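You operate a simulated robot arm through the tools that you are given. There is no shell and no other tool.

You are at the controls of a simulated robot arm. One attempt, no reset.

Task
Slide the socks divider to the middle and put the blue and grey rolls either side of it.
Fine: shut the drawer afterwards.

The check looks at the end state, three seconds after you hand in, the way a careful person would. Anything else that was tipped, shoved, dropped, spilled or broken makes it a failure.

Robot
A 7-joint arm with a two-finger parallel gripper, fixed in place. Base frame: the origin is at the foot of the arm, x ahead of it, y to its left, z up. Lengths are in mm, angles in degrees, forces in N, time in s.
With the tool pointing down near the work surface it reaches from about 340 to 780 mm from the base axis. Its first joint turns from -143.0 to 143.0 degrees. Payload 3 kg.
Tool frame: the origin (TCP) lies between the finger pads and is the grasp point; the fingertips stand 30 mm ahead of it; z points along the fingers, y is the line along which they close. The gripper opens to 110 mm. The fingers are 20 mm wide and 10 mm thick; the gripper's body (48 by 112 mm) begins 55 mm behind the TCP.
Orientation is that of the tool frame in the base frame, as a unit quaternion [w, x, y, z]. With the fingers straight down and closing along the base's y, the tool's x points along the base's -x, its y along +y and its z along -z.

Tools
- The arm moves only by the tool drive_tool. Its argument "moves" is a list of rows, each a list of 7 numbers: the turn, a rotation vector about the tool's x, y, z in rad, then the shift along the tool's x, y, z in cm, then the finger opening in cm, from 0 to 11. In form: [[ax, ay, az, x, y, z, grip], ...]. A call has 1 to 20 rows; each row is the pose to reach, as a shift and turn from the pose commanded when the call began, along the tool's axes at that moment. Rows are played at 5 a second. More than 50 mm and 8.6 degrees between two rows, or a gripper value outside its range, and nothing of the call is played. A pose out of reach is approached as far as the arm can. The call stops where the force on the tool passes 40 N (or 10 N more than at its start, if that is more) or the arm is blocked; 0.2 s more then pass. The fingers move at their own pace (about 153 mm/s each) and stop on an object; they squeeze with about 33 N. The grip force told is the motor's: it shows also when the fingers shut on nothing. Time passes only in rows, and 0.2 s behind the last, so rows that repeat a pose let the fingers close. The reply holds the time, the measured pose of the TCP, the force on the tool along the base axes, the opening and the grip force, in the units named above and with some noise, with the torque about the TCP (base axes, N m) and any sound that the robot's microphone picked up.
- Cameras (640 x 400 px; columns grow to the right, rows downward): "scene" is fixed at [50.1, -500.7, 1313.6]; the picture's right is [0.58, -0.82, 0.00], its down [-0.35, -0.25, -0.90] and it looks along [0.74, 0.52, -0.43] (base axes); focal length 261 px, centre (320, 200). "wrist" rides on the gripper at [72, 17, -103] in the tool frame; the picture's right is [-0.23, 0.97, 0.00], its down [-0.76, -0.18, -0.62] and it looks along [-0.61, -0.14, 0.78] (tool axes); focal length 222 px, centre (320, 200).
- camera(camera): a new picture of that camera. No time passes.
- lift_body(by): slides the trunk up (or, below 0, down) by that many mm; the arm rides with it, the base frame stays. It gives what a move gives, with no picture.
- pixel_to_xyz(camera, pixels): for up to 12 pixels [column, row] of the newest picture of that camera ("zoom" is the newest enlarged one), the place [x, y, z] in the base frame of the surface seen there, good to about 2 mm. No time passes.
- inspect(camera, box): a new picture of the part [left, top, right, bottom] of that camera's present view, enlarged. No time passes.
- sign_off(): hands the job in; it is judged then, once.

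Leave the gripper open and the arm clear of the work at the hand-in unless told otherwise.

The tools are called after "Call:" by a JSON object that holds its "fn" and its "kwargs". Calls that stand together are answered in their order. drive_tool: Moves the arm, as the interface text tells. Its arguments: {"type":"object","properties":{"moves":{"type":"array","items":{"type":"array","items":{"type":"number"}}}},"required":["moves"]} The other tools are called the same way: lift_body (by) slides the trunk up or down; camera (camera) takes a picture; pixel_to_xyz (camera, pixels) gives the place of the surface under pixels of a picture; inspect (camera, box) takes an enlarged picture of a part of a camera's view; sign_off () hands the job in.

At the start:

```text
time: 0.0
position: [464.3, -219.4, 1206.8]
tool_rot: [0.0, 0.001, 1.0, 0.0]
wrist_force: [-0.2, 0.1, 0.2]
ft_torque: [0.0, 0.02, 0.02]
finger_gap: 110.0
grasp_force: 0.1
trunk travel left (down, up): [-275.0, 215.0]
```

scene: 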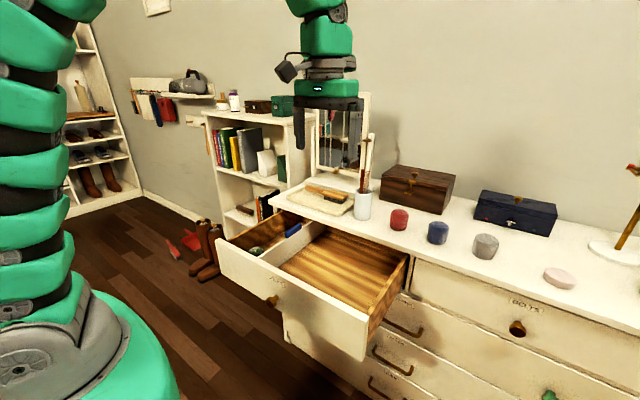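
wrist: 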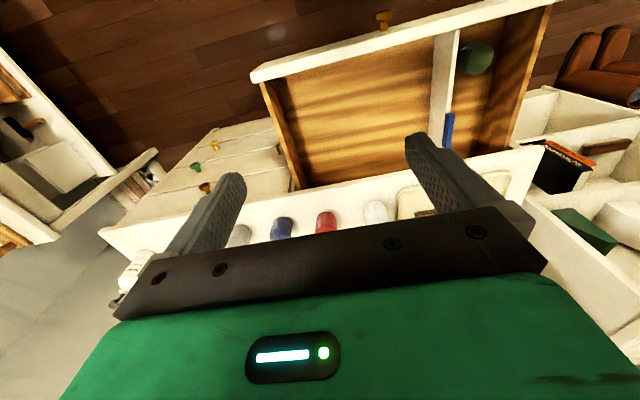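

The drawer is already open, with a white divider near its left end, and there are rolls on the dresser top (red, blue, grey). I'll take closer looks at the drawer and the rolls.

Call:
{"fn": "inspect", "kwargs": {"camera": "scene", "box": [200, 170, 440, 360]}}

Call:
{"fn": "inspect", "kwargs": {"camera": "wrist", "box": [230, 0, 570, 220]}}

Call:
{"fn": "inspect", "kwargs": {"camera": "scene", "box": [340, 150, 640, 340]}}

```text
2.11 times, centred on (320, 265) of scene
```

zoom: 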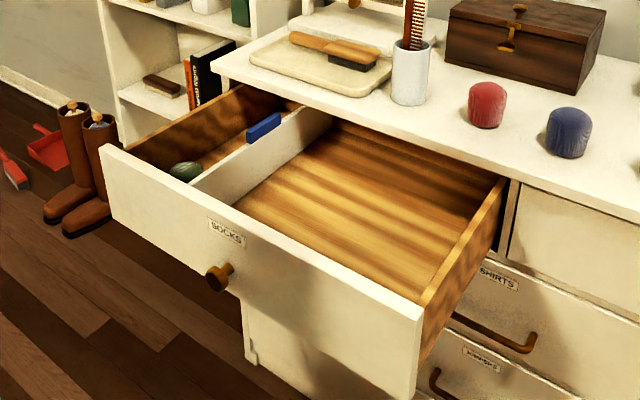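

```text
1.82 times, centred on (400, 110) of wrist
```

zoom: 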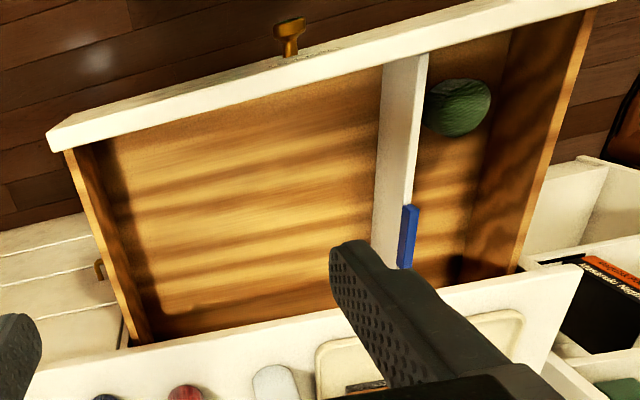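

```text
2.11 times, centred on (490, 245) of scene
```

zoom: 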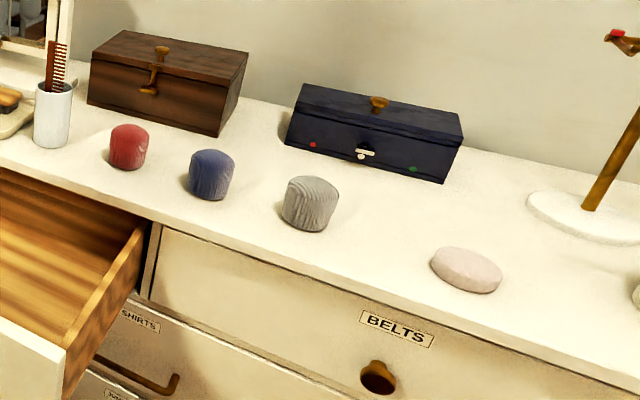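

I'll take scene points from the last zoom first: tops and bases of the blue roll (about 212,155 and 208,198), the grey roll (312,183 and 305,228) and the red roll, plus the dresser's front edge.

Call:
{"fn": "pixel_to_xyz", "kwargs": {"camera": "zoom", "pixels": [[212, 155], [208, 180], [208, 202], [312, 183], [306, 210], [304, 234], [130, 130], [128, 172], [235, 220], [170, 215], [470, 270], [375, 160]]}}

Call:
{"fn": "inspect", "kwargs": {"camera": "scene", "box": [210, 200, 330, 300]}}

```text
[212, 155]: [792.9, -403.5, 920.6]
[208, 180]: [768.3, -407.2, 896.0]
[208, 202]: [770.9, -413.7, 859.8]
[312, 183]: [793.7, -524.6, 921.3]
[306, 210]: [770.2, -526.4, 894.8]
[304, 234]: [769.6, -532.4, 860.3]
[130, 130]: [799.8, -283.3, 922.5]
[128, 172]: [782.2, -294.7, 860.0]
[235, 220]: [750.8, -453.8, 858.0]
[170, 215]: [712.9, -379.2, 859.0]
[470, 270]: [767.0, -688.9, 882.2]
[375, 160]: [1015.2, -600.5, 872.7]
```

```text
4.00 times, centred on (270, 250) of scene
```

zoom: 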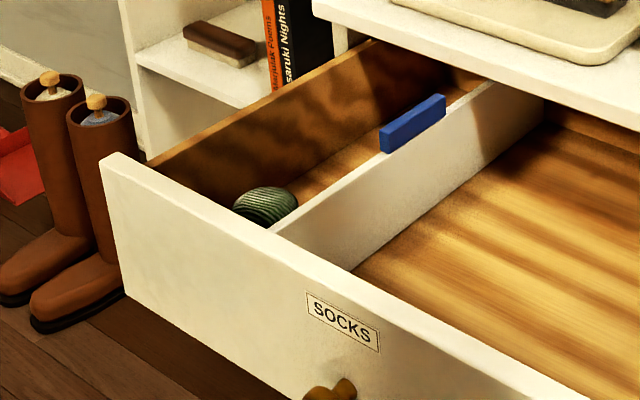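

The roll tops are at about z=921 and the dresser top at z=859. Now I'll measure the drawer: divider top edge, blue tab, green roll, side walls and floor.

Call:
{"fn": "pixel_to_xyz", "kwargs": {"camera": "zoom", "pixels": [[285, 226], [350, 182], [375, 165], [455, 107], [500, 83], [385, 140], [440, 100], [415, 112], [265, 200], [320, 230], [450, 240], [310, 190]]}}

Call:
{"fn": "pixel_to_xyz", "kwargs": {"camera": "scene", "pixels": [[216, 238], [240, 238], [365, 320], [384, 305], [400, 270], [365, 330], [300, 282], [271, 300], [350, 260], [320, 265], [395, 250], [370, 358]]}}

Call:
{"fn": "pixel_to_xyz", "kwargs": {"camera": "wrist", "pixels": [[445, 50], [440, 100], [449, 130], [478, 58], [500, 60], [540, 20], [515, 110], [350, 100], [270, 100], [290, 160], [400, 50], [470, 110]]}}

```text
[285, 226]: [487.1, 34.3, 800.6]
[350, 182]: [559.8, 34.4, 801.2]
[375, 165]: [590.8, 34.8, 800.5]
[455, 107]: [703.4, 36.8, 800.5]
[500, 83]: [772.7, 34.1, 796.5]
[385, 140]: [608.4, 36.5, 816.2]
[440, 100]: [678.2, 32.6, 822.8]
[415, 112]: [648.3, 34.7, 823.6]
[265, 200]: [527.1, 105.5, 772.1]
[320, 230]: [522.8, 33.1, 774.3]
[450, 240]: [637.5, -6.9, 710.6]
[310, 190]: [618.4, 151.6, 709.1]
```

```text
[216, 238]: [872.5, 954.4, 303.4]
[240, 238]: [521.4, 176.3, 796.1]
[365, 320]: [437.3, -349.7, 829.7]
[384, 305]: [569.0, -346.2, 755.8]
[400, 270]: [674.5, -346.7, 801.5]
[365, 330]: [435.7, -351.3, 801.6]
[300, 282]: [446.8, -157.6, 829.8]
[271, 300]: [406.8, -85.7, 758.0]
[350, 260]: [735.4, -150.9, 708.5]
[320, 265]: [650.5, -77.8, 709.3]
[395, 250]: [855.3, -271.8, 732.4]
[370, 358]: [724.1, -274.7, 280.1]
```

```text
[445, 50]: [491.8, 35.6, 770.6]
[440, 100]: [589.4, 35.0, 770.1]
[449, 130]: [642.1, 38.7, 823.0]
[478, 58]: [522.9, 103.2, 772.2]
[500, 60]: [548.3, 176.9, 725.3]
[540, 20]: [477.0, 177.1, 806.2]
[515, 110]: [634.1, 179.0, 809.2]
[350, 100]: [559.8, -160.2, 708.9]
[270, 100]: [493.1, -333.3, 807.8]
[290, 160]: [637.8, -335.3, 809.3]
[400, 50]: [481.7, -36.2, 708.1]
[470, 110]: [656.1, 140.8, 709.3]
```

The divider's right face is at about y=34, its top at z=800, and the blue tab on it spans x≈605–690 up to z≈823. The drawer floor is at z≈709 and the inner walls at about y=-334 and y=+177. Next I'll measure the dresser edge, the objects on top, the front panel and the knob.

Call:
{"fn": "inspect", "kwargs": {"camera": "scene", "box": [270, 150, 430, 260]}}

Call:
{"fn": "pixel_to_xyz", "kwargs": {"camera": "scene", "pixels": [[272, 202], [340, 230], [413, 262], [520, 300], [361, 215], [362, 190], [368, 140], [330, 200], [410, 200], [480, 215], [407, 258], [415, 270]]}}

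Call:
{"fn": "pixel_to_xyz", "kwargs": {"camera": "wrist", "pixels": [[265, 74], [400, 38], [540, 5], [380, 20], [400, 28], [262, 82], [300, 185], [340, 190], [430, 165], [540, 150], [200, 220], [535, 10]]}}

```text
3.64 times, centred on (350, 205) of scene
```

zoom: 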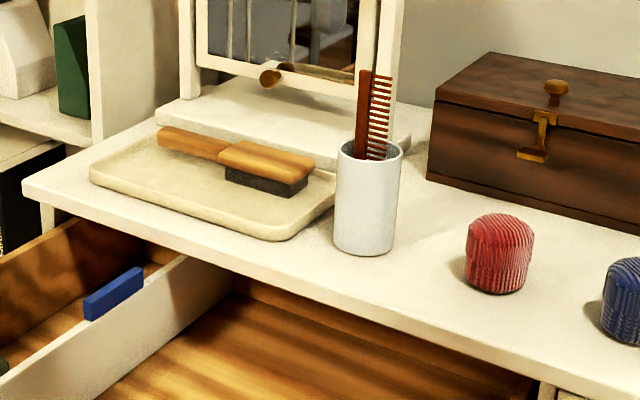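

```text
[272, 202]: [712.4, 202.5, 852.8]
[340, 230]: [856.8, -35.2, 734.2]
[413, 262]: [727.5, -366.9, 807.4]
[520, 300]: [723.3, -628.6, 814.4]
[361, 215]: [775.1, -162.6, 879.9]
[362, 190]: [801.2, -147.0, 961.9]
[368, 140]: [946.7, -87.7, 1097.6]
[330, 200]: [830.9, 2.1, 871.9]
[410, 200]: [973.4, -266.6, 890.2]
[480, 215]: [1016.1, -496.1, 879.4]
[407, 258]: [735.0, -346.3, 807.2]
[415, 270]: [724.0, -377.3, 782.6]
```

```text
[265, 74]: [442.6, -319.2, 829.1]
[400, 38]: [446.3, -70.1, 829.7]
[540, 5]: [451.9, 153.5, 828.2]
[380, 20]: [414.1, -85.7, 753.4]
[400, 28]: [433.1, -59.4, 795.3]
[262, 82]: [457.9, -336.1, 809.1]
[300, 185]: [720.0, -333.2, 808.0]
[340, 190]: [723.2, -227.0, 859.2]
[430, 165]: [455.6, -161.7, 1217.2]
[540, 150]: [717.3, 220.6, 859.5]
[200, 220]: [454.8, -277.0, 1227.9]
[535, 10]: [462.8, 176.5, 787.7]
```

The dresser top's edge is at x≈712 and the closed drawers' faces at x≈723, while this open drawer's face is at x≈431 with its panel top at z=830. I'll bring the tool above the divider tab, to about (645, 37, 1000), and look with the wrist camera.

Call:
{"fn": "drive_tool", "kwargs": {"moves": [[0, 0, 0, -2.0, 2.85, 2.3, 11], [0, 0, 0, -4.0, 5.7, 4.6, 11], [0, 0, 0, -6.0, 8.55, 6.9, 11], [0, 0, 0, -8.0, 11.4, 9.2, 11], [0, 0, 0, -10.0, 14.2, 11.5, 10], [0, 0, 0, -12.0, 17.1, 13.8, 9], [0, 0, 0, -14.0, 19.9, 16.1, 8], [0, 0, 0, -16.1, 22.8, 18.4, 7], [0, 0, 0, -18.1, 25.6, 20.7, 6], [0, 0, 0, -18.1, 25.6, 20.7, 6]]}}

Call:
{"fn": "camera", "kwargs": {"camera": "wrist"}}

Call:
{"fn": "camera", "kwargs": {"camera": "scene"}}

```text
time: 2.2
position: [646.0, 36.1, 1001.2]
tool_rot: [0.0, 0.001, 1.0, 0.0]
wrist_force: [0.6, 1.4, -1.1]
ft_torque: [0.01, 0.01, -0.01]
finger_gap: 60.0
grasp_force: 0.1
trunk travel left (down, up): [-275.0, 215.0]
```

```text
taken
```

wrist: 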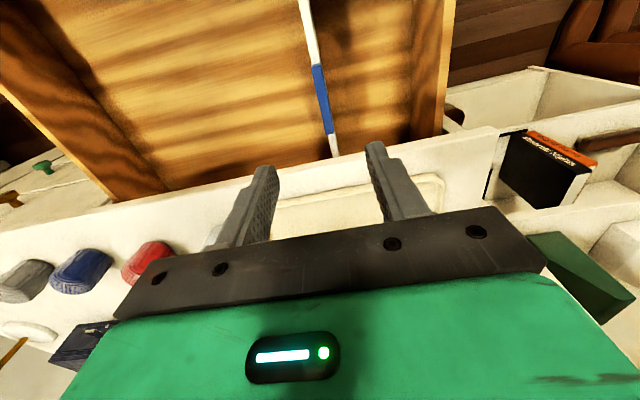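

```text
taken
```

scene: 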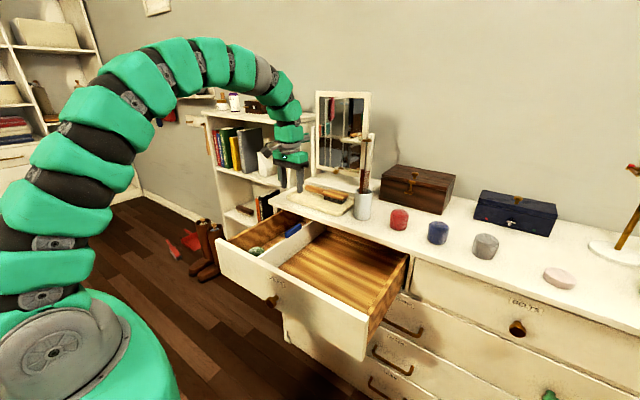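

The divider and tab are clear in the wrist view, with the tab from about (318,68) to (328,133). I'll zoom in on it and measure both sides of the divider and the walls.

Call:
{"fn": "inspect", "kwargs": {"camera": "wrist", "box": [270, 0, 470, 160]}}

Call:
{"fn": "pixel_to_xyz", "kwargs": {"camera": "wrist", "pixels": [[316, 70], [323, 70], [319, 100], [325, 100], [322, 130], [331, 130], [411, 60], [418, 60], [441, 60], [446, 60], [306, 20], [313, 20]]}}

Call:
{"fn": "pixel_to_xyz", "kwargs": {"camera": "wrist", "pixels": [[90, 170], [110, 190], [75, 130], [60, 130], [110, 150], [333, 150], [100, 195], [430, 100], [443, 110], [436, 60], [20, 280], [80, 265]]}}

```text
2.50 times, centred on (370, 80) of wrist
```

zoom: 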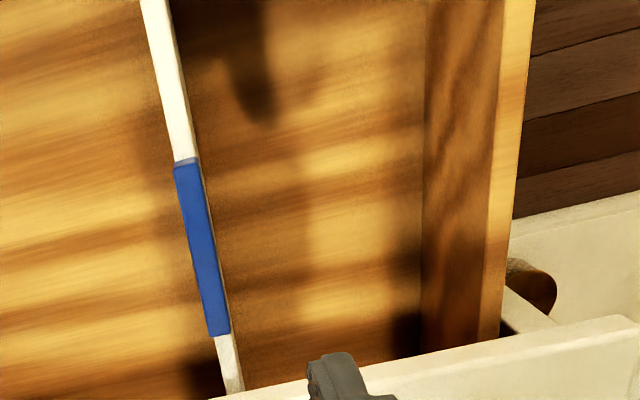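

```text
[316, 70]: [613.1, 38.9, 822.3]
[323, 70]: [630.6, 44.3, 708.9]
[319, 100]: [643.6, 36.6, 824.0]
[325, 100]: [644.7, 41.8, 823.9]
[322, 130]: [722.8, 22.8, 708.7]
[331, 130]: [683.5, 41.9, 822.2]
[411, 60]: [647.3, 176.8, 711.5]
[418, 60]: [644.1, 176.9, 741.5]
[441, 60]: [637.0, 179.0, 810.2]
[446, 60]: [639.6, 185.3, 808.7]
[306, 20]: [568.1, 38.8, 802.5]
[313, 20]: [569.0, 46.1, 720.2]
```

```text
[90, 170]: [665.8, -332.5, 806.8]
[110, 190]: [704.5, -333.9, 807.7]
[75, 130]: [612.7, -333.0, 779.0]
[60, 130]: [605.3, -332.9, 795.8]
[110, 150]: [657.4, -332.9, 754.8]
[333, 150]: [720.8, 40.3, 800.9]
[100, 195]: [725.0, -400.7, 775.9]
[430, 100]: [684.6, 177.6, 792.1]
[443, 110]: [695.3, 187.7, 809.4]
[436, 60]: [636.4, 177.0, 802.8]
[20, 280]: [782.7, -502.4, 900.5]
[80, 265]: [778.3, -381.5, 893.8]
```

The divider is about 12 mm thick, centred at y≈40. The inner walls are at y=-333 and y=+177, so the middle is y≈-78. I'll lower the open fingers astride the tab, to about (646, 40, 812), and close on it.

Call:
{"fn": "drive_tool", "kwargs": {"moves": [[0, 0, 0, 0, 0.3, 4.0, 5], [0, 0, 0, 0, 0.3, 8.0, 5], [0, 0, 0, 0, 0.3, 12.0, 5], [0, 0, 0, 0, 0.3, 15.0, 5], [0, 0, 0, 0, 0.3, 17.5, 5], [0, 0, 0, 0, 0.3, 18.8, 5], [0, 0, 0, 0, 0.3, 18.8, 5]]}}

Call:
{"fn": "camera", "kwargs": {"camera": "wrist"}}

```text
time: 3.8
position: [645.7, 42.6, 813.6]
tool_rot: [-0.001, 0.002, 1.0, 0.0]
wrist_force: [-0.2, -0.4, -0.4]
ft_torque: [0.01, 0.01, 0.01]
finger_gap: 50.1
grasp_force: 0.0
trunk travel left (down, up): [-275.0, 215.0]
```

```text
taken
```

wrist: 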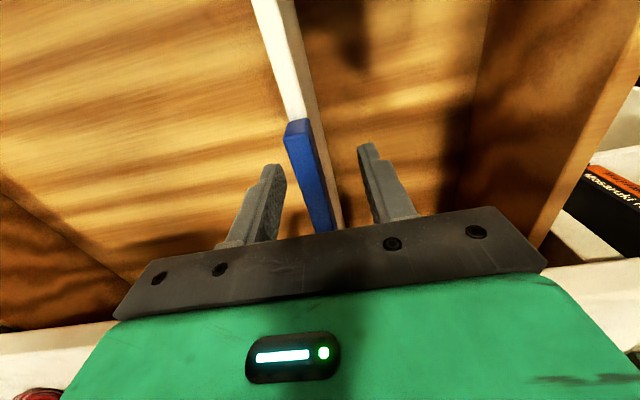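

The tab sits between the fingers. I'll check its current position before closing.

Call:
{"fn": "pixel_to_xyz", "kwargs": {"camera": "wrist", "pixels": [[290, 130], [303, 125], [305, 170], [318, 180], [270, 30], [283, 30], [272, 210], [385, 205]]}}

```text
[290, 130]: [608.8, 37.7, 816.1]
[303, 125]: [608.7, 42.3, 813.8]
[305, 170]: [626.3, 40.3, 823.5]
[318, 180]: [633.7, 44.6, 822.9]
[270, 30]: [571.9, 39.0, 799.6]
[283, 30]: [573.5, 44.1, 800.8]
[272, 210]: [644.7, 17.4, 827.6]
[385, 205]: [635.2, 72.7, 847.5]
```

The tab is centred at y≈40–41 and the fingers at about 42. Closing on it now.

Call:
{"fn": "drive_tool", "kwargs": {"moves": [[0, 0, 0, 0, -0.1, 0, 3], [0, 0, 0, 0, -0.1, 0, 1.5], [0, 0, 0, 0, -0.1, 0, 0.5], [0, 0, 0, 0, -0.1, 0, 0.5]]}}

```text
time: 4.8
position: [645.6, 40.5, 812.9]
tool_rot: [-0.001, 0.001, 1.0, 0.0]
wrist_force: [-1.4, -11.4, -1.0]
ft_torque: [-0.07, 0.15, 0.02]
finger_gap: 11.5
grasp_force: 45.1
trunk travel left (down, up): [-275.0, 215.0]
```

The tab is gripped with a gap of 11.5 mm. I'll slide it toward -y slowly, watching the force.

Call:
{"fn": "drive_tool", "kwargs": {"moves": [[0, 0, 0, 0, -0.5, 0, 0.5], [0, 0, 0, 0, -1.0, 0, 0.5], [0, 0, 0, 0, -2.0, 0, 0.5], [0, 0, 0, 0, -3.0, 0, 0.5], [0, 0, 0, 0, -4.0, 0, 0.5], [0, 0, 0, 0, -4.0, 0, 0.5]]}}

```text
time: 6.2
position: [645.5, -0.5, 812.1]
tool_rot: [-0.001, 0.0, 1.0, 0.0]
wrist_force: [-1.3, 0.2, -0.3]
ft_torque: [0.02, -0.95, -0.04]
finger_gap: 11.7
grasp_force: 45.0
trunk travel left (down, up): [-275.0, 215.0]
```

The tool is now at y=-0.5 with low force. I'll check by picture that the divider came along, then go on.

Call:
{"fn": "camera", "kwargs": {"camera": "wrist"}}

Call:
{"fn": "inspect", "kwargs": {"camera": "scene", "box": [200, 170, 440, 360]}}

```text
taken
```

wrist: 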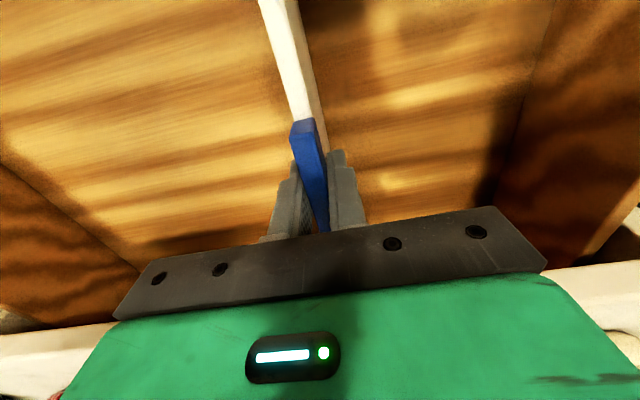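

```text
2.11 times, centred on (320, 265) of scene
```

zoom: 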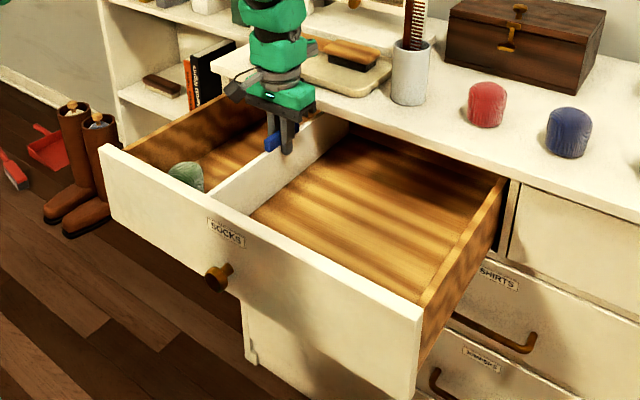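

The divider follows the grip. I'll carry on to y≈-78.

Call:
{"fn": "drive_tool", "kwargs": {"moves": [[0, 0, 0, 0, -1.0, 0, 0.5], [0, 0, 0, 0, -2.0, 0, 0.5], [0, 0, 0, 0, -3.0, 0, 0.5], [0, 0, 0, 0, -4.0, 0, 0.5], [0, 0, 0, 0, -5.0, 0, 0.5], [0, 0, 0, 0, -6.0, 0, 0.5], [0, 0, 0, 0, -7.0, 0, 0.5], [0, 0, 0, 0, -7.75, 0, 0.5], [0, 0, 0, 0, -7.75, 0, 0.5]]}}

Call:
{"fn": "camera", "kwargs": {"camera": "wrist"}}

Call:
{"fn": "camera", "kwargs": {"camera": "scene"}}

```text
time: 8.2
position: [646.2, -78.1, 811.7]
tool_rot: [0.0, 0.001, 1.0, 0.0]
wrist_force: [0.0, -0.6, -8.2]
ft_torque: [0.0, -0.57, 0.05]
finger_gap: 11.8
grasp_force: 44.8
trunk travel left (down, up): [-275.0, 215.0]
```

```text
taken
```

wrist: 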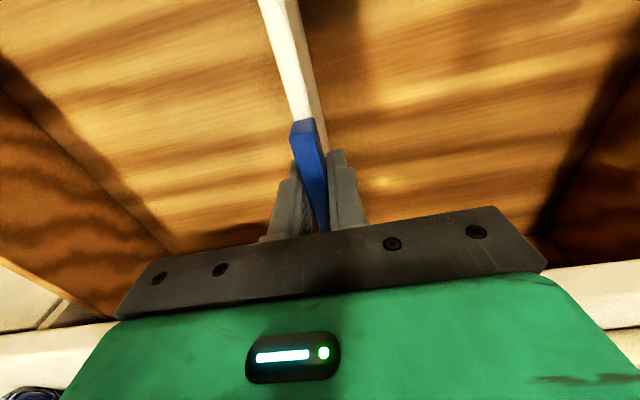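

```text
taken
```

scene: 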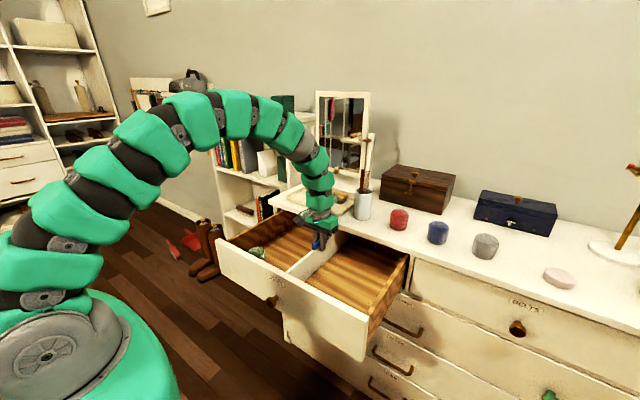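

The tool reads y=-78.1. I'll check the divider's faces against the walls in the picture.

Call:
{"fn": "inspect", "kwargs": {"camera": "scene", "box": [220, 200, 420, 340]}}

Call:
{"fn": "pixel_to_xyz", "kwargs": {"camera": "wrist", "pixels": [[267, 25], [280, 25], [290, 25], [292, 130], [303, 125], [290, 60], [60, 130], [100, 200], [560, 170], [600, 110], [40, 275], [600, 200]]}}

```text
2.86 times, centred on (320, 270) of scene
```

zoom: 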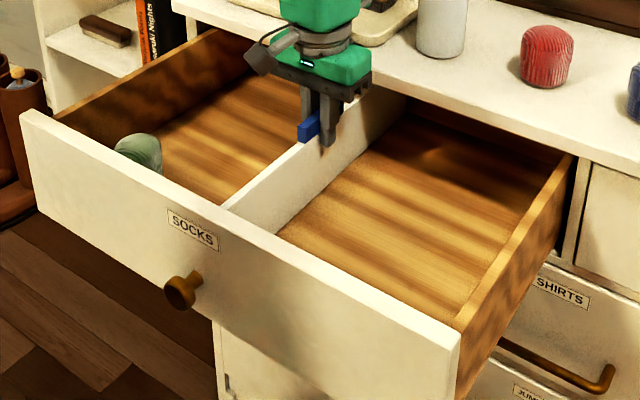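

```text
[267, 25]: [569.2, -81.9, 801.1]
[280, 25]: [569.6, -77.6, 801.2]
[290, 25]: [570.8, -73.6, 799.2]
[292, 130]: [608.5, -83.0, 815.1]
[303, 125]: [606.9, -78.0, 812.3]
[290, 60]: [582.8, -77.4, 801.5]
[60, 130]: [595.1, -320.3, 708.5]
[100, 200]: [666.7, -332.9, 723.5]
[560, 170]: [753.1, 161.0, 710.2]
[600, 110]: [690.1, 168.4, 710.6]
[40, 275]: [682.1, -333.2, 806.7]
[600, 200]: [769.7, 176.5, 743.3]
```

The divider's faces read about -83/-84 and -73, so it is centred near y=-78, the middle of the drawer. I'll release and rise straight up to about z=1000.

Call:
{"fn": "drive_tool", "kwargs": {"moves": [[0, 0, 0, 0, 0, 0, 2], [0, 0, 0, 0, 0, 0, 4], [0, 0, 0, 0, 0, 0, 4], [0, 0, 0, 0, 0, -3.0, 4], [0, 0, 0, 0, 0, -7.0, 4], [0, 0, 0, 0, 0, -11.5, 4], [0, 0, 0, 0, 0, -16, 5], [0, 0, 0, 0, 0, -20, 6], [0, 0, 0, 0, 0, -20, 6]]}}

Call:
{"fn": "camera", "kwargs": {"camera": "wrist"}}

Call:
{"fn": "camera", "kwargs": {"camera": "scene"}}

```text
time: 10.2
position: [646.7, -78.6, 1010.3]
tool_rot: [0.0, 0.002, 1.0, 0.0]
wrist_force: [-1.2, 0.4, 0.4]
ft_torque: [-0.02, -0.02, 0.0]
finger_gap: 60.0
grasp_force: 0.2
trunk travel left (down, up): [-275.0, 215.0]
```

```text
taken
```

wrist: 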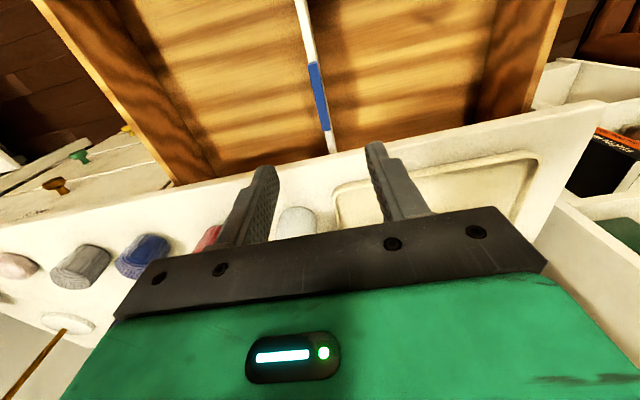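

```text
taken
```

scene: 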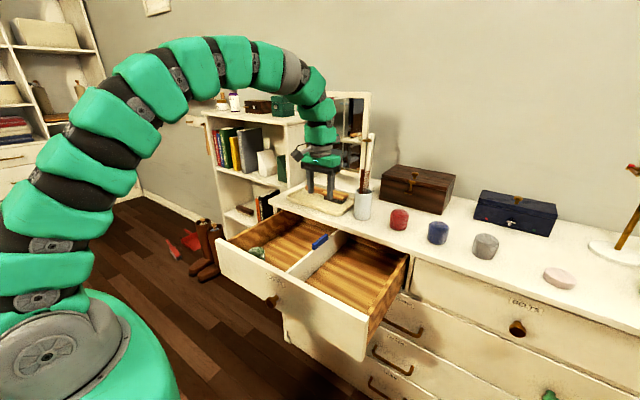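

The divider stays put at the middle. The rolls are about 890–950 mm out, beyond the tool-down reach, so I need to find out how far the arm gets and how tilting helps. First I'll measure the rolls again from the wrist picture, then move sideways at a safe height.

Call:
{"fn": "pixel_to_xyz", "kwargs": {"camera": "wrist", "pixels": [[317, 90], [324, 90], [303, 20], [312, 20], [135, 250], [150, 240], [75, 260], [95, 250]]}}

Call:
{"fn": "drive_tool", "kwargs": {"moves": [[0, 0, 0, 0, -4, 0, 8], [0, 0, 0, 0, -8, 0, 8], [0, 0, 0, 0, -12, 0, 8], [0, 0, 0, 0, -16, 0, 8], [0, 0, 0, 0, -20, 0, 8], [0, 0, 0, 0, -24, 0, 8], [0, 0, 0, 0, -28, 0, 8], [0, 0, 0, 0, -33, 0, 8], [0, 0, 0, 0, -33, 0, 8]]}}

Call:
{"fn": "camera", "kwargs": {"camera": "wrist"}}

Call:
{"fn": "camera", "kwargs": {"camera": "scene"}}

```text
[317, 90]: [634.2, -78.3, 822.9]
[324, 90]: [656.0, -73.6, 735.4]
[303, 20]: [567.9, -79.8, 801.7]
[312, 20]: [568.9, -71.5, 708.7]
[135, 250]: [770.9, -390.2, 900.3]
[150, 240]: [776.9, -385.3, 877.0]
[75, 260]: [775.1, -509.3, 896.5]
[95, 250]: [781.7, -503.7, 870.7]
```

```text
time: 12.2
position: [644.4, -405.9, 1009.9]
tool_rot: [0.0, 0.0, 1.0, -0.001]
wrist_force: [0.1, -0.1, -0.8]
ft_torque: [-0.06, 0.01, 0.01]
finger_gap: 80.0
grasp_force: 0.0
out of reach, approached as far as the arm can: row 8, 9
trunk travel left (down, up): [-275.0, 215.0]
```

```text
taken
```

wrist: 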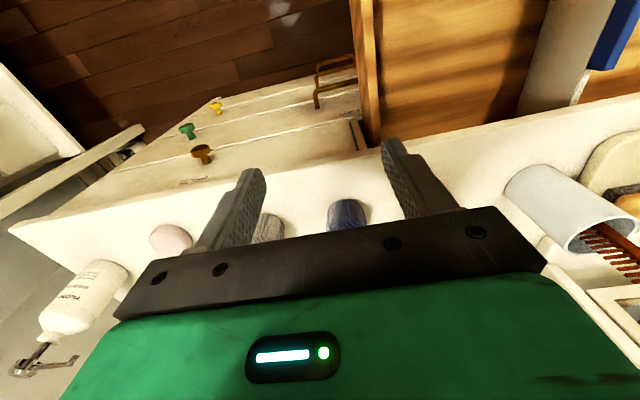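

```text
taken
```

scene: 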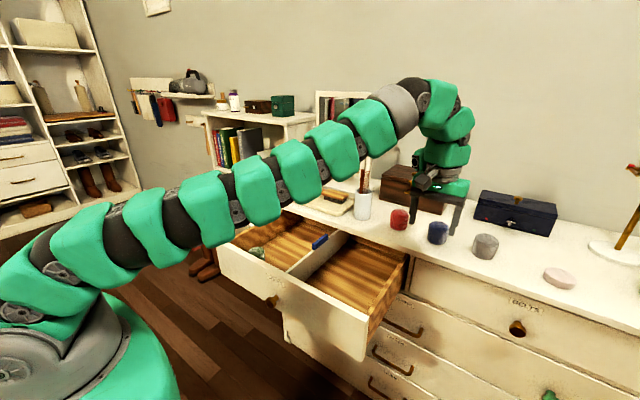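

At (644,-406), about 761 mm out, the arm is at its tool-down limit and nearly straight, with the wrist well above the shoulder. Raising the trunk and tilting the tool forward about 30° should extend the reach enough. I'll lift the trunk 170 mm; there is nothing above it.

Call:
{"fn": "lift_body", "kwargs": {"by": 170}}

```text
time: 14.1
position: [642.9, -408.1, 1180.0]
tool_rot: [0.0, 0.001, 1.0, 0.0]
wrist_force: [0.6, 0.5, 0.0]
ft_torque: [-0.03, 0.0, 0.0]
finger_gap: 80.0
grasp_force: 0.1
trunk travel left (down, up): [-445.0, 45.0]
```

The tool is at z=1180. Next I'll yaw the tool 27° so it points radially toward the blue roll, staying high.

Call:
{"fn": "drive_tool", "kwargs": {"moves": [[0, 0, 0.12, 0, 0, 0, 8], [0, 0, 0.24, 0, 0, 0, 8], [0, 0, 0.36, 0, 0, 0, 8], [0, 0, 0.471, 0, 0, 0, 8], [0, 0, 0.471, 0, 0, 0, 8]]}}

```text
time: 15.3
position: [643.4, -407.1, 1180.5]
tool_rot: [-0.001, 0.234, 0.972, 0.001]
wrist_force: [-0.2, 0.0, -0.1]
ft_torque: [-0.03, 0.02, 0.01]
finger_gap: 80.1
grasp_force: 0.1
trunk travel left (down, up): [-445.0, 45.0]
```

The yaw is right: the tool's outward direction is (0.89, -0.455). Now I'll tilt the tool about 32° so the fingers point outward.

Call:
{"fn": "drive_tool", "kwargs": {"moves": [[0, -0.14, 0, 0, 0, 0, 8], [0, -0.28, 0, 0, 0, 0, 8], [0, -0.42, 0, 0, 0, 0, 8], [0, -0.56, 0, 0, 0, 0, 8], [0, -0.56, 0, 0, 0, 0, 8]]}}

Call:
{"fn": "camera", "kwargs": {"camera": "wrist"}}

Call:
{"fn": "camera", "kwargs": {"camera": "scene"}}

```text
time: 16.5
position: [642.2, -407.1, 1179.7]
tool_rot: [0.269, 0.225, 0.934, -0.065]
wrist_force: [-1.1, 0.9, -0.3]
ft_torque: [-0.04, 0.0, 0.0]
finger_gap: 79.9
grasp_force: 0.1
trunk travel left (down, up): [-445.0, 45.0]
```

```text
taken
```

wrist: 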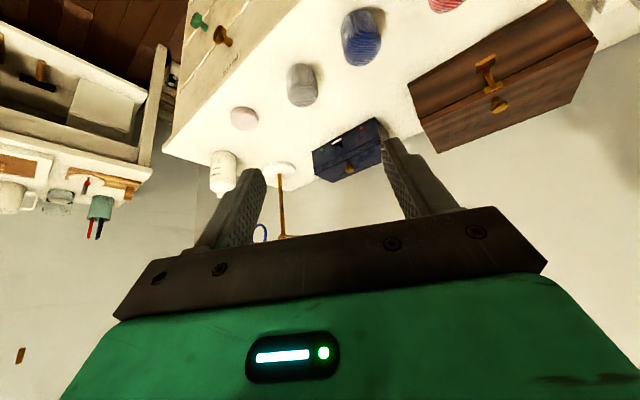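

```text
taken
```

scene: 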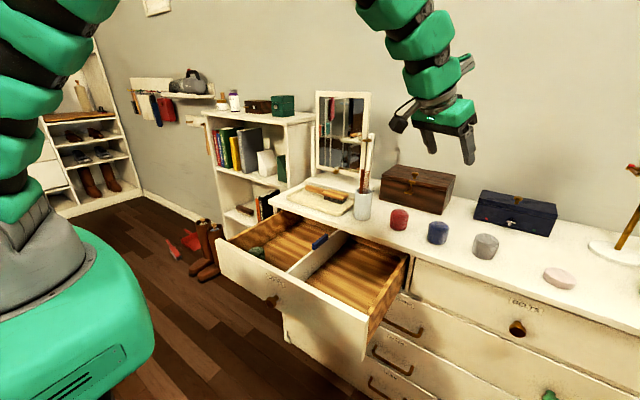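

The wrist view now shows the blue roll around (362,38) and the grey around (302,85). I'll zoom in and measure them.

Call:
{"fn": "inspect", "kwargs": {"camera": "wrist", "box": [220, 0, 420, 125]}}

Call:
{"fn": "pixel_to_xyz", "kwargs": {"camera": "wrist", "pixels": [[365, 50], [345, 40], [380, 40], [362, 62], [355, 15], [302, 97], [290, 80], [315, 80], [303, 104], [300, 70], [350, 150], [450, 140]]}}

```text
3.20 times, centred on (320, 62) of wrist
```

zoom: 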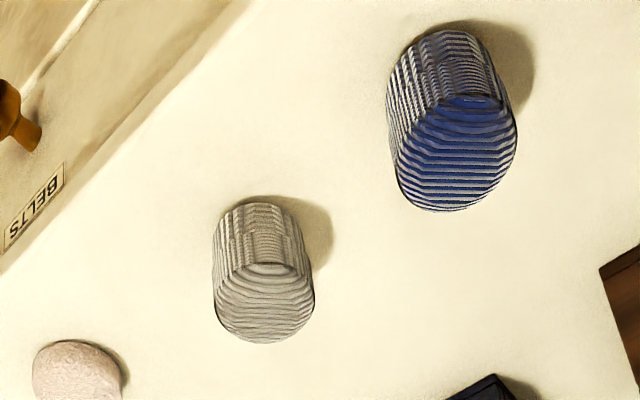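

```text
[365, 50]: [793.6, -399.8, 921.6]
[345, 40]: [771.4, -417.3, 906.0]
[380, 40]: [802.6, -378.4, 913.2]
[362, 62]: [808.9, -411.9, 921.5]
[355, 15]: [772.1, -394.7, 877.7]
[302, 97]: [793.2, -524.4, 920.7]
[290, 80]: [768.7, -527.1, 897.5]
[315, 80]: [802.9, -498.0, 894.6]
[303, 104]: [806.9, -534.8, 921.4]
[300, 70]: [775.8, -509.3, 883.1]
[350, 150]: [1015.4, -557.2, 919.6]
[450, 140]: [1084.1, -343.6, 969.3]
```

I'll query the top-face rims and centres in this zoom: blue centred near (457,155), grey near (264,300).

Call:
{"fn": "pixel_to_xyz", "kwargs": {"camera": "zoom", "pixels": [[457, 155], [400, 165], [514, 140], [440, 207], [470, 98], [264, 302], [217, 300], [311, 295], [262, 340], [266, 266], [393, 100], [216, 250]]}}

```text
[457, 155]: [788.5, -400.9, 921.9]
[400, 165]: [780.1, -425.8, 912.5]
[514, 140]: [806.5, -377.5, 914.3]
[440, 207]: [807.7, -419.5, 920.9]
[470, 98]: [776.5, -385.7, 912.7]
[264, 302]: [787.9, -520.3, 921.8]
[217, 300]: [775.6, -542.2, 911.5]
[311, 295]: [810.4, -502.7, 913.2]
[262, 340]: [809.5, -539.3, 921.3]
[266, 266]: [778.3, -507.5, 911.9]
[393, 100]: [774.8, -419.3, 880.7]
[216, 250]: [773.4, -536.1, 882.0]
```

Blue is centred at about (794,-402) and grey at about (794,-523), both around 55 mm across. I'll move to a pre-grasp point 120 mm back along the tool axis from the blue roll, near (737,-373,998).

Call:
{"fn": "drive_tool", "kwargs": {"moves": [[0, 0, 0, 0.65, 1.22, 3.18, 9], [0, 0, 0, 1.29, 2.45, 6.37, 9], [0, 0, 0, 1.94, 3.67, 9.55, 9], [0, 0, 0, 2.58, 4.9, 12.74, 9], [0, 0, 0, 3.22, 6.12, 15.92, 9], [0, 0, 0, 3.87, 7.35, 19.11, 9], [0, 0, 0, 3.87, 7.35, 19.11, 9]]}}

Call:
{"fn": "camera", "kwargs": {"camera": "wrist"}}

Call:
{"fn": "camera", "kwargs": {"camera": "scene"}}

```text
time: 18.1
position: [733.7, -373.5, 998.3]
tool_rot: [0.268, 0.225, 0.934, -0.064]
wrist_force: [-0.3, 1.2, 0.6]
ft_torque: [0.02, 0.01, 0.01]
finger_gap: 90.1
grasp_force: 0.0
trunk travel left (down, up): [-445.0, 45.0]
```

```text
taken
```

wrist: 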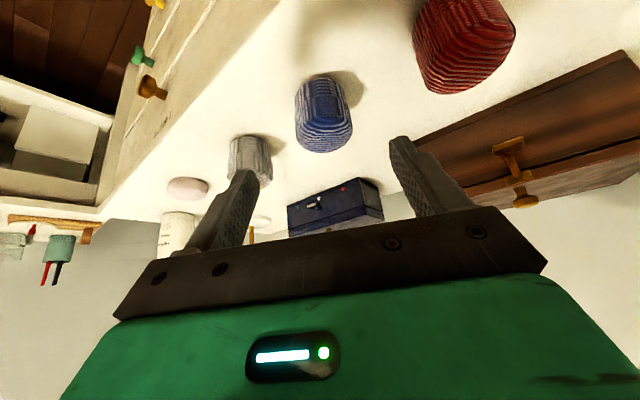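

```text
taken
```

scene: 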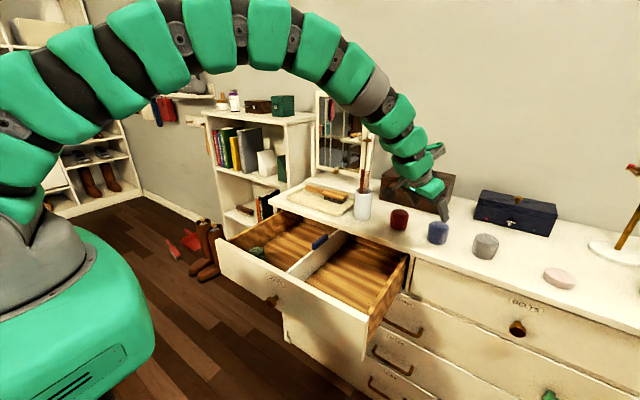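

The reach is fine. Before going in, I'll refine the blue roll's position from this nearer view, with its top face around (323,135).

Call:
{"fn": "pixel_to_xyz", "kwargs": {"camera": "wrist", "pixels": [[324, 136], [298, 125], [350, 122], [323, 151], [316, 85], [297, 100], [345, 95], [240, 150], [460, 60]]}}

```text
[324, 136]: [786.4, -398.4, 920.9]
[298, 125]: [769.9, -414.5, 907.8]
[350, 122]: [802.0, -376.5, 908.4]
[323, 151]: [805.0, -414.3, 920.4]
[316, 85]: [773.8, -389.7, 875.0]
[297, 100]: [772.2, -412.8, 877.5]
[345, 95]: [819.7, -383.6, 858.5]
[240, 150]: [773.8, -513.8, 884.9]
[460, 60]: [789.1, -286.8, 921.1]
```

The centre is confirmed near (793,-401). I'll approach along the tool axis by about 122 mm with the fingers at 9 cm.

Call:
{"fn": "drive_tool", "kwargs": {"moves": [[0, 0, 0, -0.05, 0.1, 3.0, 9], [0, 0, 0, -0.1, 0.2, 6.0, 9], [0, 0, 0, -0.15, 0.2, 8.5, 9], [0, 0, 0, -0.2, 0.2, 10.5, 9], [0, 0, 0, -0.2, 0.2, 11.6, 9], [0, 0, 0, -0.2, 0.2, 12.2, 9], [0, 0, 0, -0.2, 0.2, 12.2, 9]]}}

Call:
{"fn": "camera", "kwargs": {"camera": "wrist"}}

Call:
{"fn": "inspect", "kwargs": {"camera": "scene", "box": [370, 130, 530, 270]}}

```text
time: 19.7
position: [797.8, -401.4, 894.8]
tool_rot: [0.268, 0.224, 0.935, -0.064]
wrist_force: [0.6, 0.0, 0.2]
ft_torque: [0.01, 0.0, -0.01]
finger_gap: 89.9
grasp_force: 0.0
trunk travel left (down, up): [-445.0, 45.0]
```

```text
taken
```

wrist: 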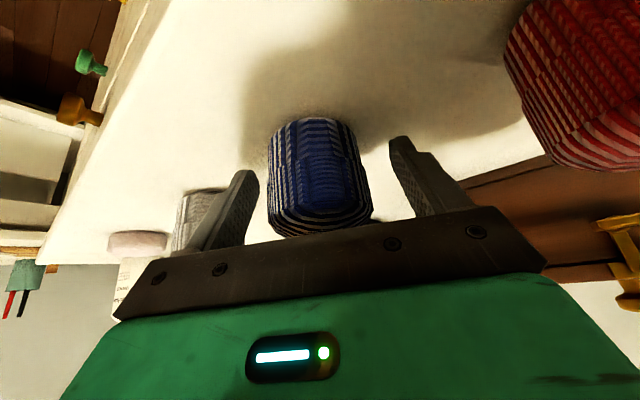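

```text
2.86 times, centred on (450, 200) of scene
```

zoom: 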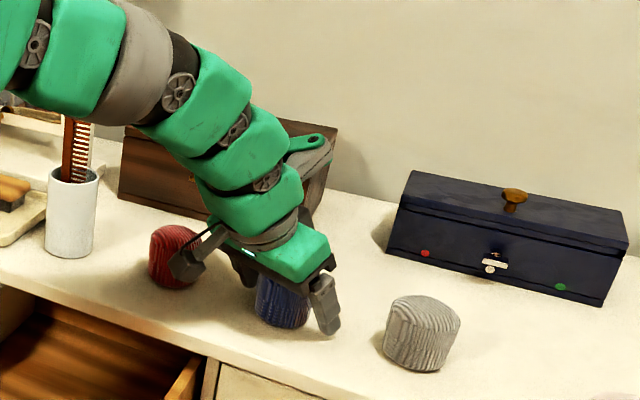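

The roll sits between the fingers with the red one well clear. I'll close on it.

Call:
{"fn": "drive_tool", "kwargs": {"moves": [[0, 0, 0, 0, 0, 0, 7.5], [0, 0, 0, 0, 0, 0, 6.2], [0, 0, 0, 0, 0, 0, 5.2], [0, 0, 0, 0, 0, 0, 4.5], [0, 0, 0, 0, 0, 0, 4.0], [0, 0, 0, 0, 0, 0, 4.0]]}}

```text
time: 21.1
position: [796.1, -403.1, 894.5]
tool_rot: [0.268, 0.224, 0.935, -0.064]
wrist_force: [0.6, -0.8, 2.5]
ft_torque: [0.01, -0.01, -0.01]
finger_gap: 53.5
grasp_force: 33.3
trunk travel left (down, up): [-445.0, 45.0]
```

Gripped at 53.5 mm with 33 N. I'll lift straight up 40 mm first and check.

Call:
{"fn": "drive_tool", "kwargs": {"moves": [[0, 0, 0, -0.53, 0, -0.85, 3.5], [0, 0, 0, -1.06, 0, -1.69, 3.5], [0, 0, 0, -2.13, 0, -3.38, 3.5], [0, 0, 0, -2.13, 0, -3.38, 3.5]]}}

Call:
{"fn": "camera", "kwargs": {"camera": "wrist"}}

Call:
{"fn": "inspect", "kwargs": {"camera": "scene", "box": [370, 130, 530, 270]}}

```text
time: 22.1
position: [798.1, -401.6, 934.4]
tool_rot: [0.267, 0.224, 0.935, -0.064]
wrist_force: [0.2, -0.4, -0.6]
ft_torque: [0.01, 0.0, 0.0]
finger_gap: 53.4
grasp_force: 32.7
trunk travel left (down, up): [-445.0, 45.0]
```

```text
taken
```

wrist: 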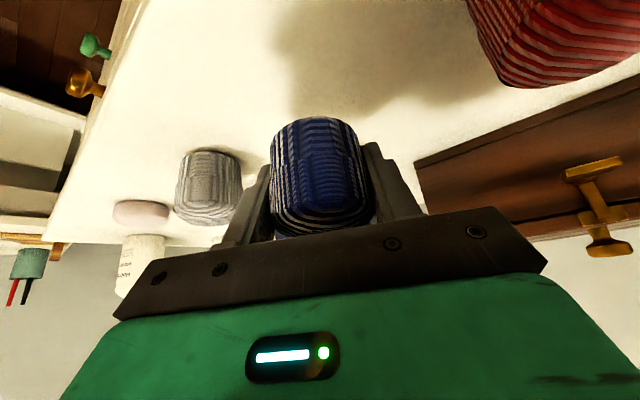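

```text
2.86 times, centred on (450, 200) of scene
```

zoom: 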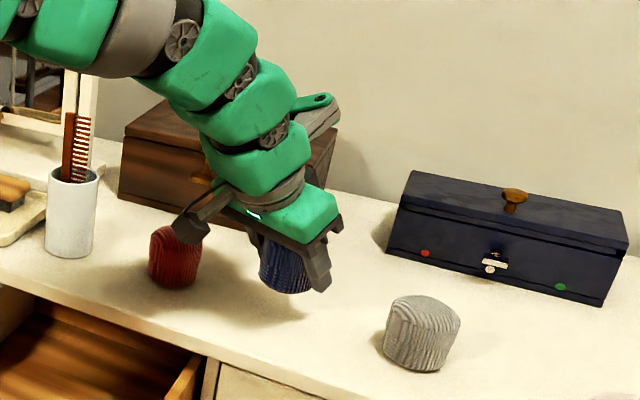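

The blue roll is held and clear of the table. I'll carry it back and up to about (640,-330,1010), then sideways over the drawer's left compartment while turning the yaw back to straight ahead.

Call:
{"fn": "drive_tool", "kwargs": {"moves": [[0, 0, 0, 1.2, -0.1, -2.2, 3.5], [0, 0, 0, 3.0, -0.3, -4.9, 3.5], [0, 0, 0, 5.0, -0.4, -7.7, 3.5], [0, 0, 0, 7.0, -0.5, -10.6, 3.5], [0, 0, 0, 8.9, -0.65, -13.2, 3.5], [0, 0, 0, 10.63, -0.78, -15.65, 3.5], [0, 0, 0, 10.63, -0.78, -15.65, 3.5]]}}

```text
time: 23.7
position: [638.8, -329.8, 1008.8]
tool_rot: [0.269, 0.225, 0.935, -0.065]
wrist_force: [-0.4, -0.3, -0.3]
ft_torque: [-0.04, 0.05, 0.04]
finger_gap: 53.5
grasp_force: 33.1
trunk travel left (down, up): [-445.0, 45.0]
```

At (639,-330,1009) with the roll firm at 53.5 mm. Now sideways 350 mm to y≈20 while unwinding the yaw.

Call:
{"fn": "drive_tool", "kwargs": {"moves": [[-0.0251, 0, -0.0399, 1.34, 3.12, -0.85, 3.5], [-0.0501, 0, -0.0797, 2.68, 6.24, -1.7, 3.5], [-0.0752, 0, -0.1196, 4.02, 9.36, -2.56, 3.5], [-0.1002, 0, -0.1594, 5.36, 12.48, -3.41, 3.5], [-0.1253, 0, -0.1993, 6.7, 15.6, -4.26, 3.5], [-0.1504, 0, -0.2391, 8.04, 18.71, -5.11, 3.5], [-0.1754, 0, -0.279, 9.38, 21.83, -5.96, 3.5], [-0.2005, 0, -0.3188, 10.72, 24.95, -6.82, 3.5], [-0.2255, 0, -0.3587, 12.06, 28.07, -7.67, 3.5], [-0.2506, 0, -0.3985, 13.4, 31.19, -8.52, 3.5], [-0.2506, 0, -0.3985, 13.4, 31.19, -8.52, 3.5]]}}

Call:
{"fn": "camera", "kwargs": {"camera": "wrist"}}

Call:
{"fn": "camera", "kwargs": {"camera": "scene"}}

```text
time: 26.1
position: [643.3, 20.7, 1011.6]
tool_rot: [0.277, 0.001, 0.961, 0.001]
wrist_force: [-0.4, -0.6, -0.5]
ft_torque: [-0.01, -0.02, 0.0]
finger_gap: 53.6
grasp_force: 33.1
trunk travel left (down, up): [-445.0, 45.0]
```

```text
taken
```

wrist: 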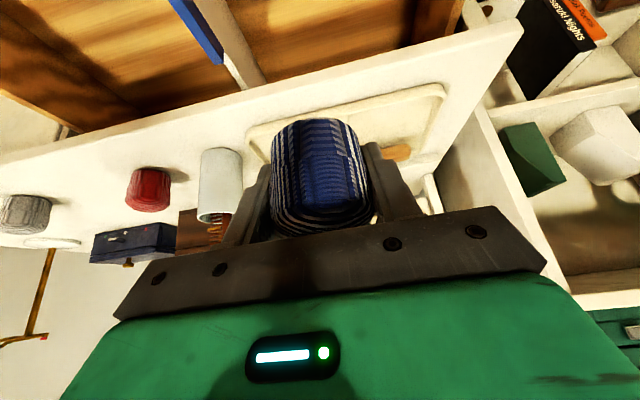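

```text
taken
```

scene: 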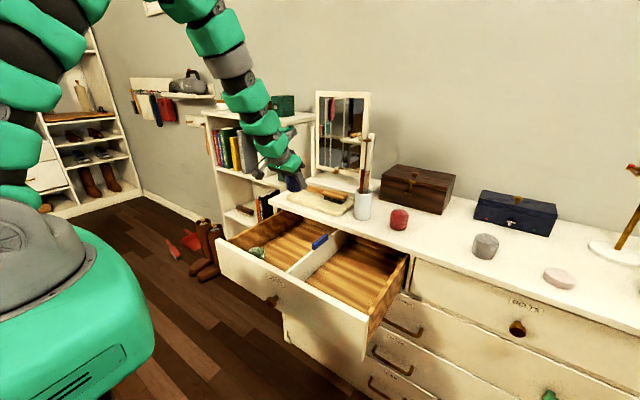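

The blue roll is upright above the left compartment. I'll check exactly where the green roll stands before lowering.

Call:
{"fn": "inspect", "kwargs": {"camera": "scene", "box": [215, 205, 345, 295]}}

Call:
{"fn": "pixel_to_xyz", "kwargs": {"camera": "scene", "pixels": [[257, 249], [252, 250], [262, 252], [258, 256], [264, 256], [300, 240]]}}

```text
4.44 times, centred on (280, 250) of scene
```

zoom: 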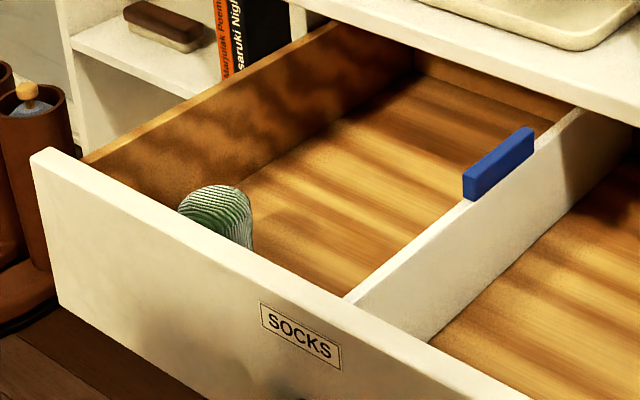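

```text
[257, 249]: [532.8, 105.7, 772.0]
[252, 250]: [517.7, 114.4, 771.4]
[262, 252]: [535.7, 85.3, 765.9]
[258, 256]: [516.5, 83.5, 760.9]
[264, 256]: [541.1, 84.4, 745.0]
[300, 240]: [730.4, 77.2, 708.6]
```

The green roll stands at about (525,105), clear of the drop point (643,20). I'll lower the blue roll straight down in steps to just above the drawer floor.

Call:
{"fn": "drive_tool", "kwargs": {"moves": [[0, 0, 0, 2.13, 0, 3.39, 3.5], [0, 0, 0, 4.26, 0, 6.78, 3.5], [0, 0, 0, 6.38, 0, 10.16, 3.5], [0, 0, 0, 8.51, 0, 13.55, 3.5], [0, 0, 0, 10.1, 0, 16.1, 3.5], [0, 0, 0, 10.1, 0, 16.1, 3.5]]}}

Call:
{"fn": "camera", "kwargs": {"camera": "wrist"}}

Call:
{"fn": "inspect", "kwargs": {"camera": "scene", "box": [200, 130, 400, 300]}}

```text
time: 27.5
position: [641.2, 23.5, 820.5]
tool_rot: [0.277, 0.001, 0.961, 0.0]
wrist_force: [0.0, 0.0, -0.9]
ft_torque: [-0.03, 0.04, -0.02]
finger_gap: 53.6
grasp_force: 33.3
trunk travel left (down, up): [-445.0, 45.0]
```

```text
taken
```

wrist: 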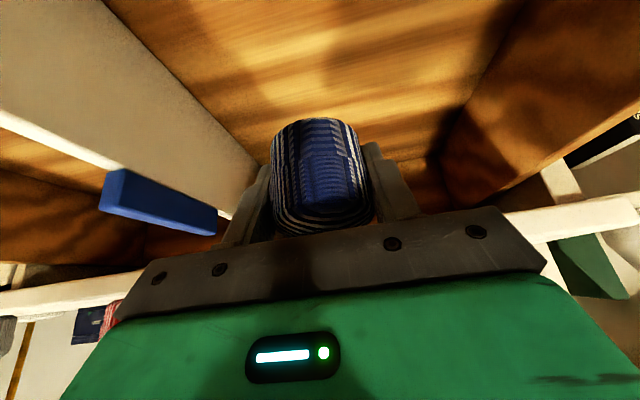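

```text
2.35 times, centred on (300, 215) of scene
```

zoom: 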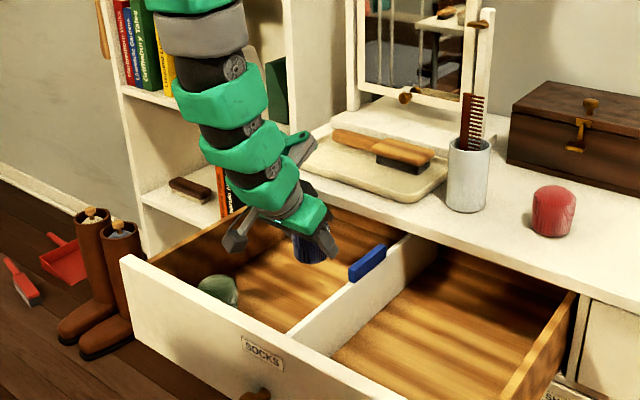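

Before lowering further, I want to check the lever-like part sticking out of the gripper at about zoom (300,148) against the dresser edge.

Call:
{"fn": "pixel_to_xyz", "kwargs": {"camera": "zoom", "pixels": [[297, 138], [305, 150], [288, 160], [300, 135], [240, 235], [330, 245], [310, 250], [236, 222]]}}

Call:
{"fn": "inspect", "kwargs": {"camera": "scene", "box": [250, 160, 330, 240]}}

```text
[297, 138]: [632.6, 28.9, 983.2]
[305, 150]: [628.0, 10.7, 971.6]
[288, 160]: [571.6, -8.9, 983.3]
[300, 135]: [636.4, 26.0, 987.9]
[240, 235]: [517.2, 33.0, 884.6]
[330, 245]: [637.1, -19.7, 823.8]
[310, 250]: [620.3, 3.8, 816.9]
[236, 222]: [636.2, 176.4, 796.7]
```

```text
5.00 times, centred on (290, 200) of scene
```

zoom: 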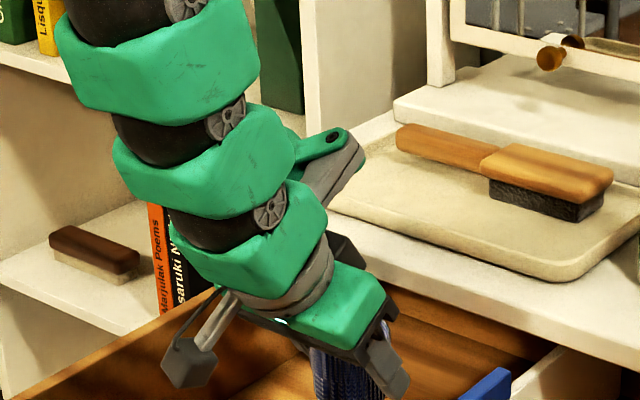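

The lever is at x≈636, well short of the dresser edge (712), and the camera box is at x≈517, clear of the front panel. I'll lower the last 72 mm slowly.

Call:
{"fn": "drive_tool", "kwargs": {"moves": [[0, 0, 0, 1.33, 0, 2.12, 3.5], [0, 0, 0, 2.39, 0, 3.81, 3.5], [0, 0, 0, 3.19, 0, 5.08, 3.5], [0, 0, 0, 3.62, 0, 5.76, 3.5], [0, 0, 0, 3.86, 0, 6.14, 3.5], [0, 0, 0, 3.86, 0, 6.14, 3.5]]}}

Call:
{"fn": "inspect", "kwargs": {"camera": "scene", "box": [200, 150, 400, 300]}}

```text
time: 28.9
position: [641.3, 21.2, 749.5]
tool_rot: [0.276, 0.001, 0.961, 0.001]
wrist_force: [0.0, 0.3, -0.3]
ft_torque: [0.0, 0.0, -0.01]
finger_gap: 53.8
grasp_force: 33.1
trunk travel left (down, up): [-445.0, 45.0]
```

```text
2.67 times, centred on (300, 225) of scene
```

zoom: 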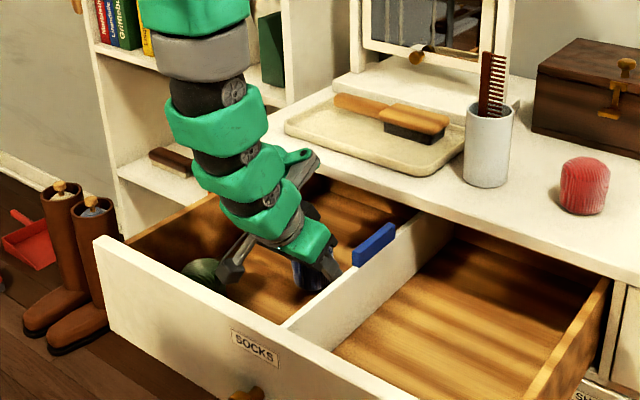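

No contact yet at z=749.5. I'll lower the last few millimetres gently until it touches.

Call:
{"fn": "drive_tool", "kwargs": {"moves": [[0, 0, 0, 0.11, 0, 0.17, 3.5], [0, 0, 0, 0.16, 0, 0.25, 3.5], [0, 0, 0, 0.21, 0, 0.34, 3.5], [0, 0, 0, 0.21, 0, 0.34, 3.5]]}}

```text
time: 29.9
position: [640.7, 20.9, 745.3]
tool_rot: [0.275, 0.0, 0.961, 0.001]
wrist_force: [0.1, -0.2, -0.8]
ft_torque: [0.02, -0.03, -0.01]
finger_gap: 54.1
grasp_force: 32.8
trunk travel left (down, up): [-445.0, 45.0]
```

It is within about a millimetre of the floor. I'll open the fingers to 8 cm and wait briefly.

Call:
{"fn": "drive_tool", "kwargs": {"moves": [[0, 0, 0, 0, 0, 0, 5.8], [0, 0, 0, 0, 0, 0, 6.8], [0, 0, 0, 0, 0, 0, 8], [0, 0, 0, 0, 0, 0, 8]]}}

Call:
{"fn": "camera", "kwargs": {"camera": "wrist"}}

```text
time: 30.9
position: [640.5, 19.8, 746.5]
tool_rot: [0.276, 0.001, 0.961, 0.001]
wrist_force: [0.7, -0.6, 0.5]
ft_torque: [-0.02, 0.0, 0.03]
finger_gap: 80.2
grasp_force: 0.0
trunk travel left (down, up): [-445.0, 45.0]
```

```text
taken
```

wrist: 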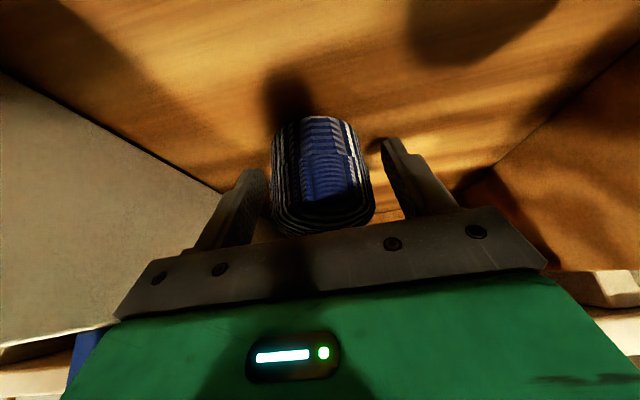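

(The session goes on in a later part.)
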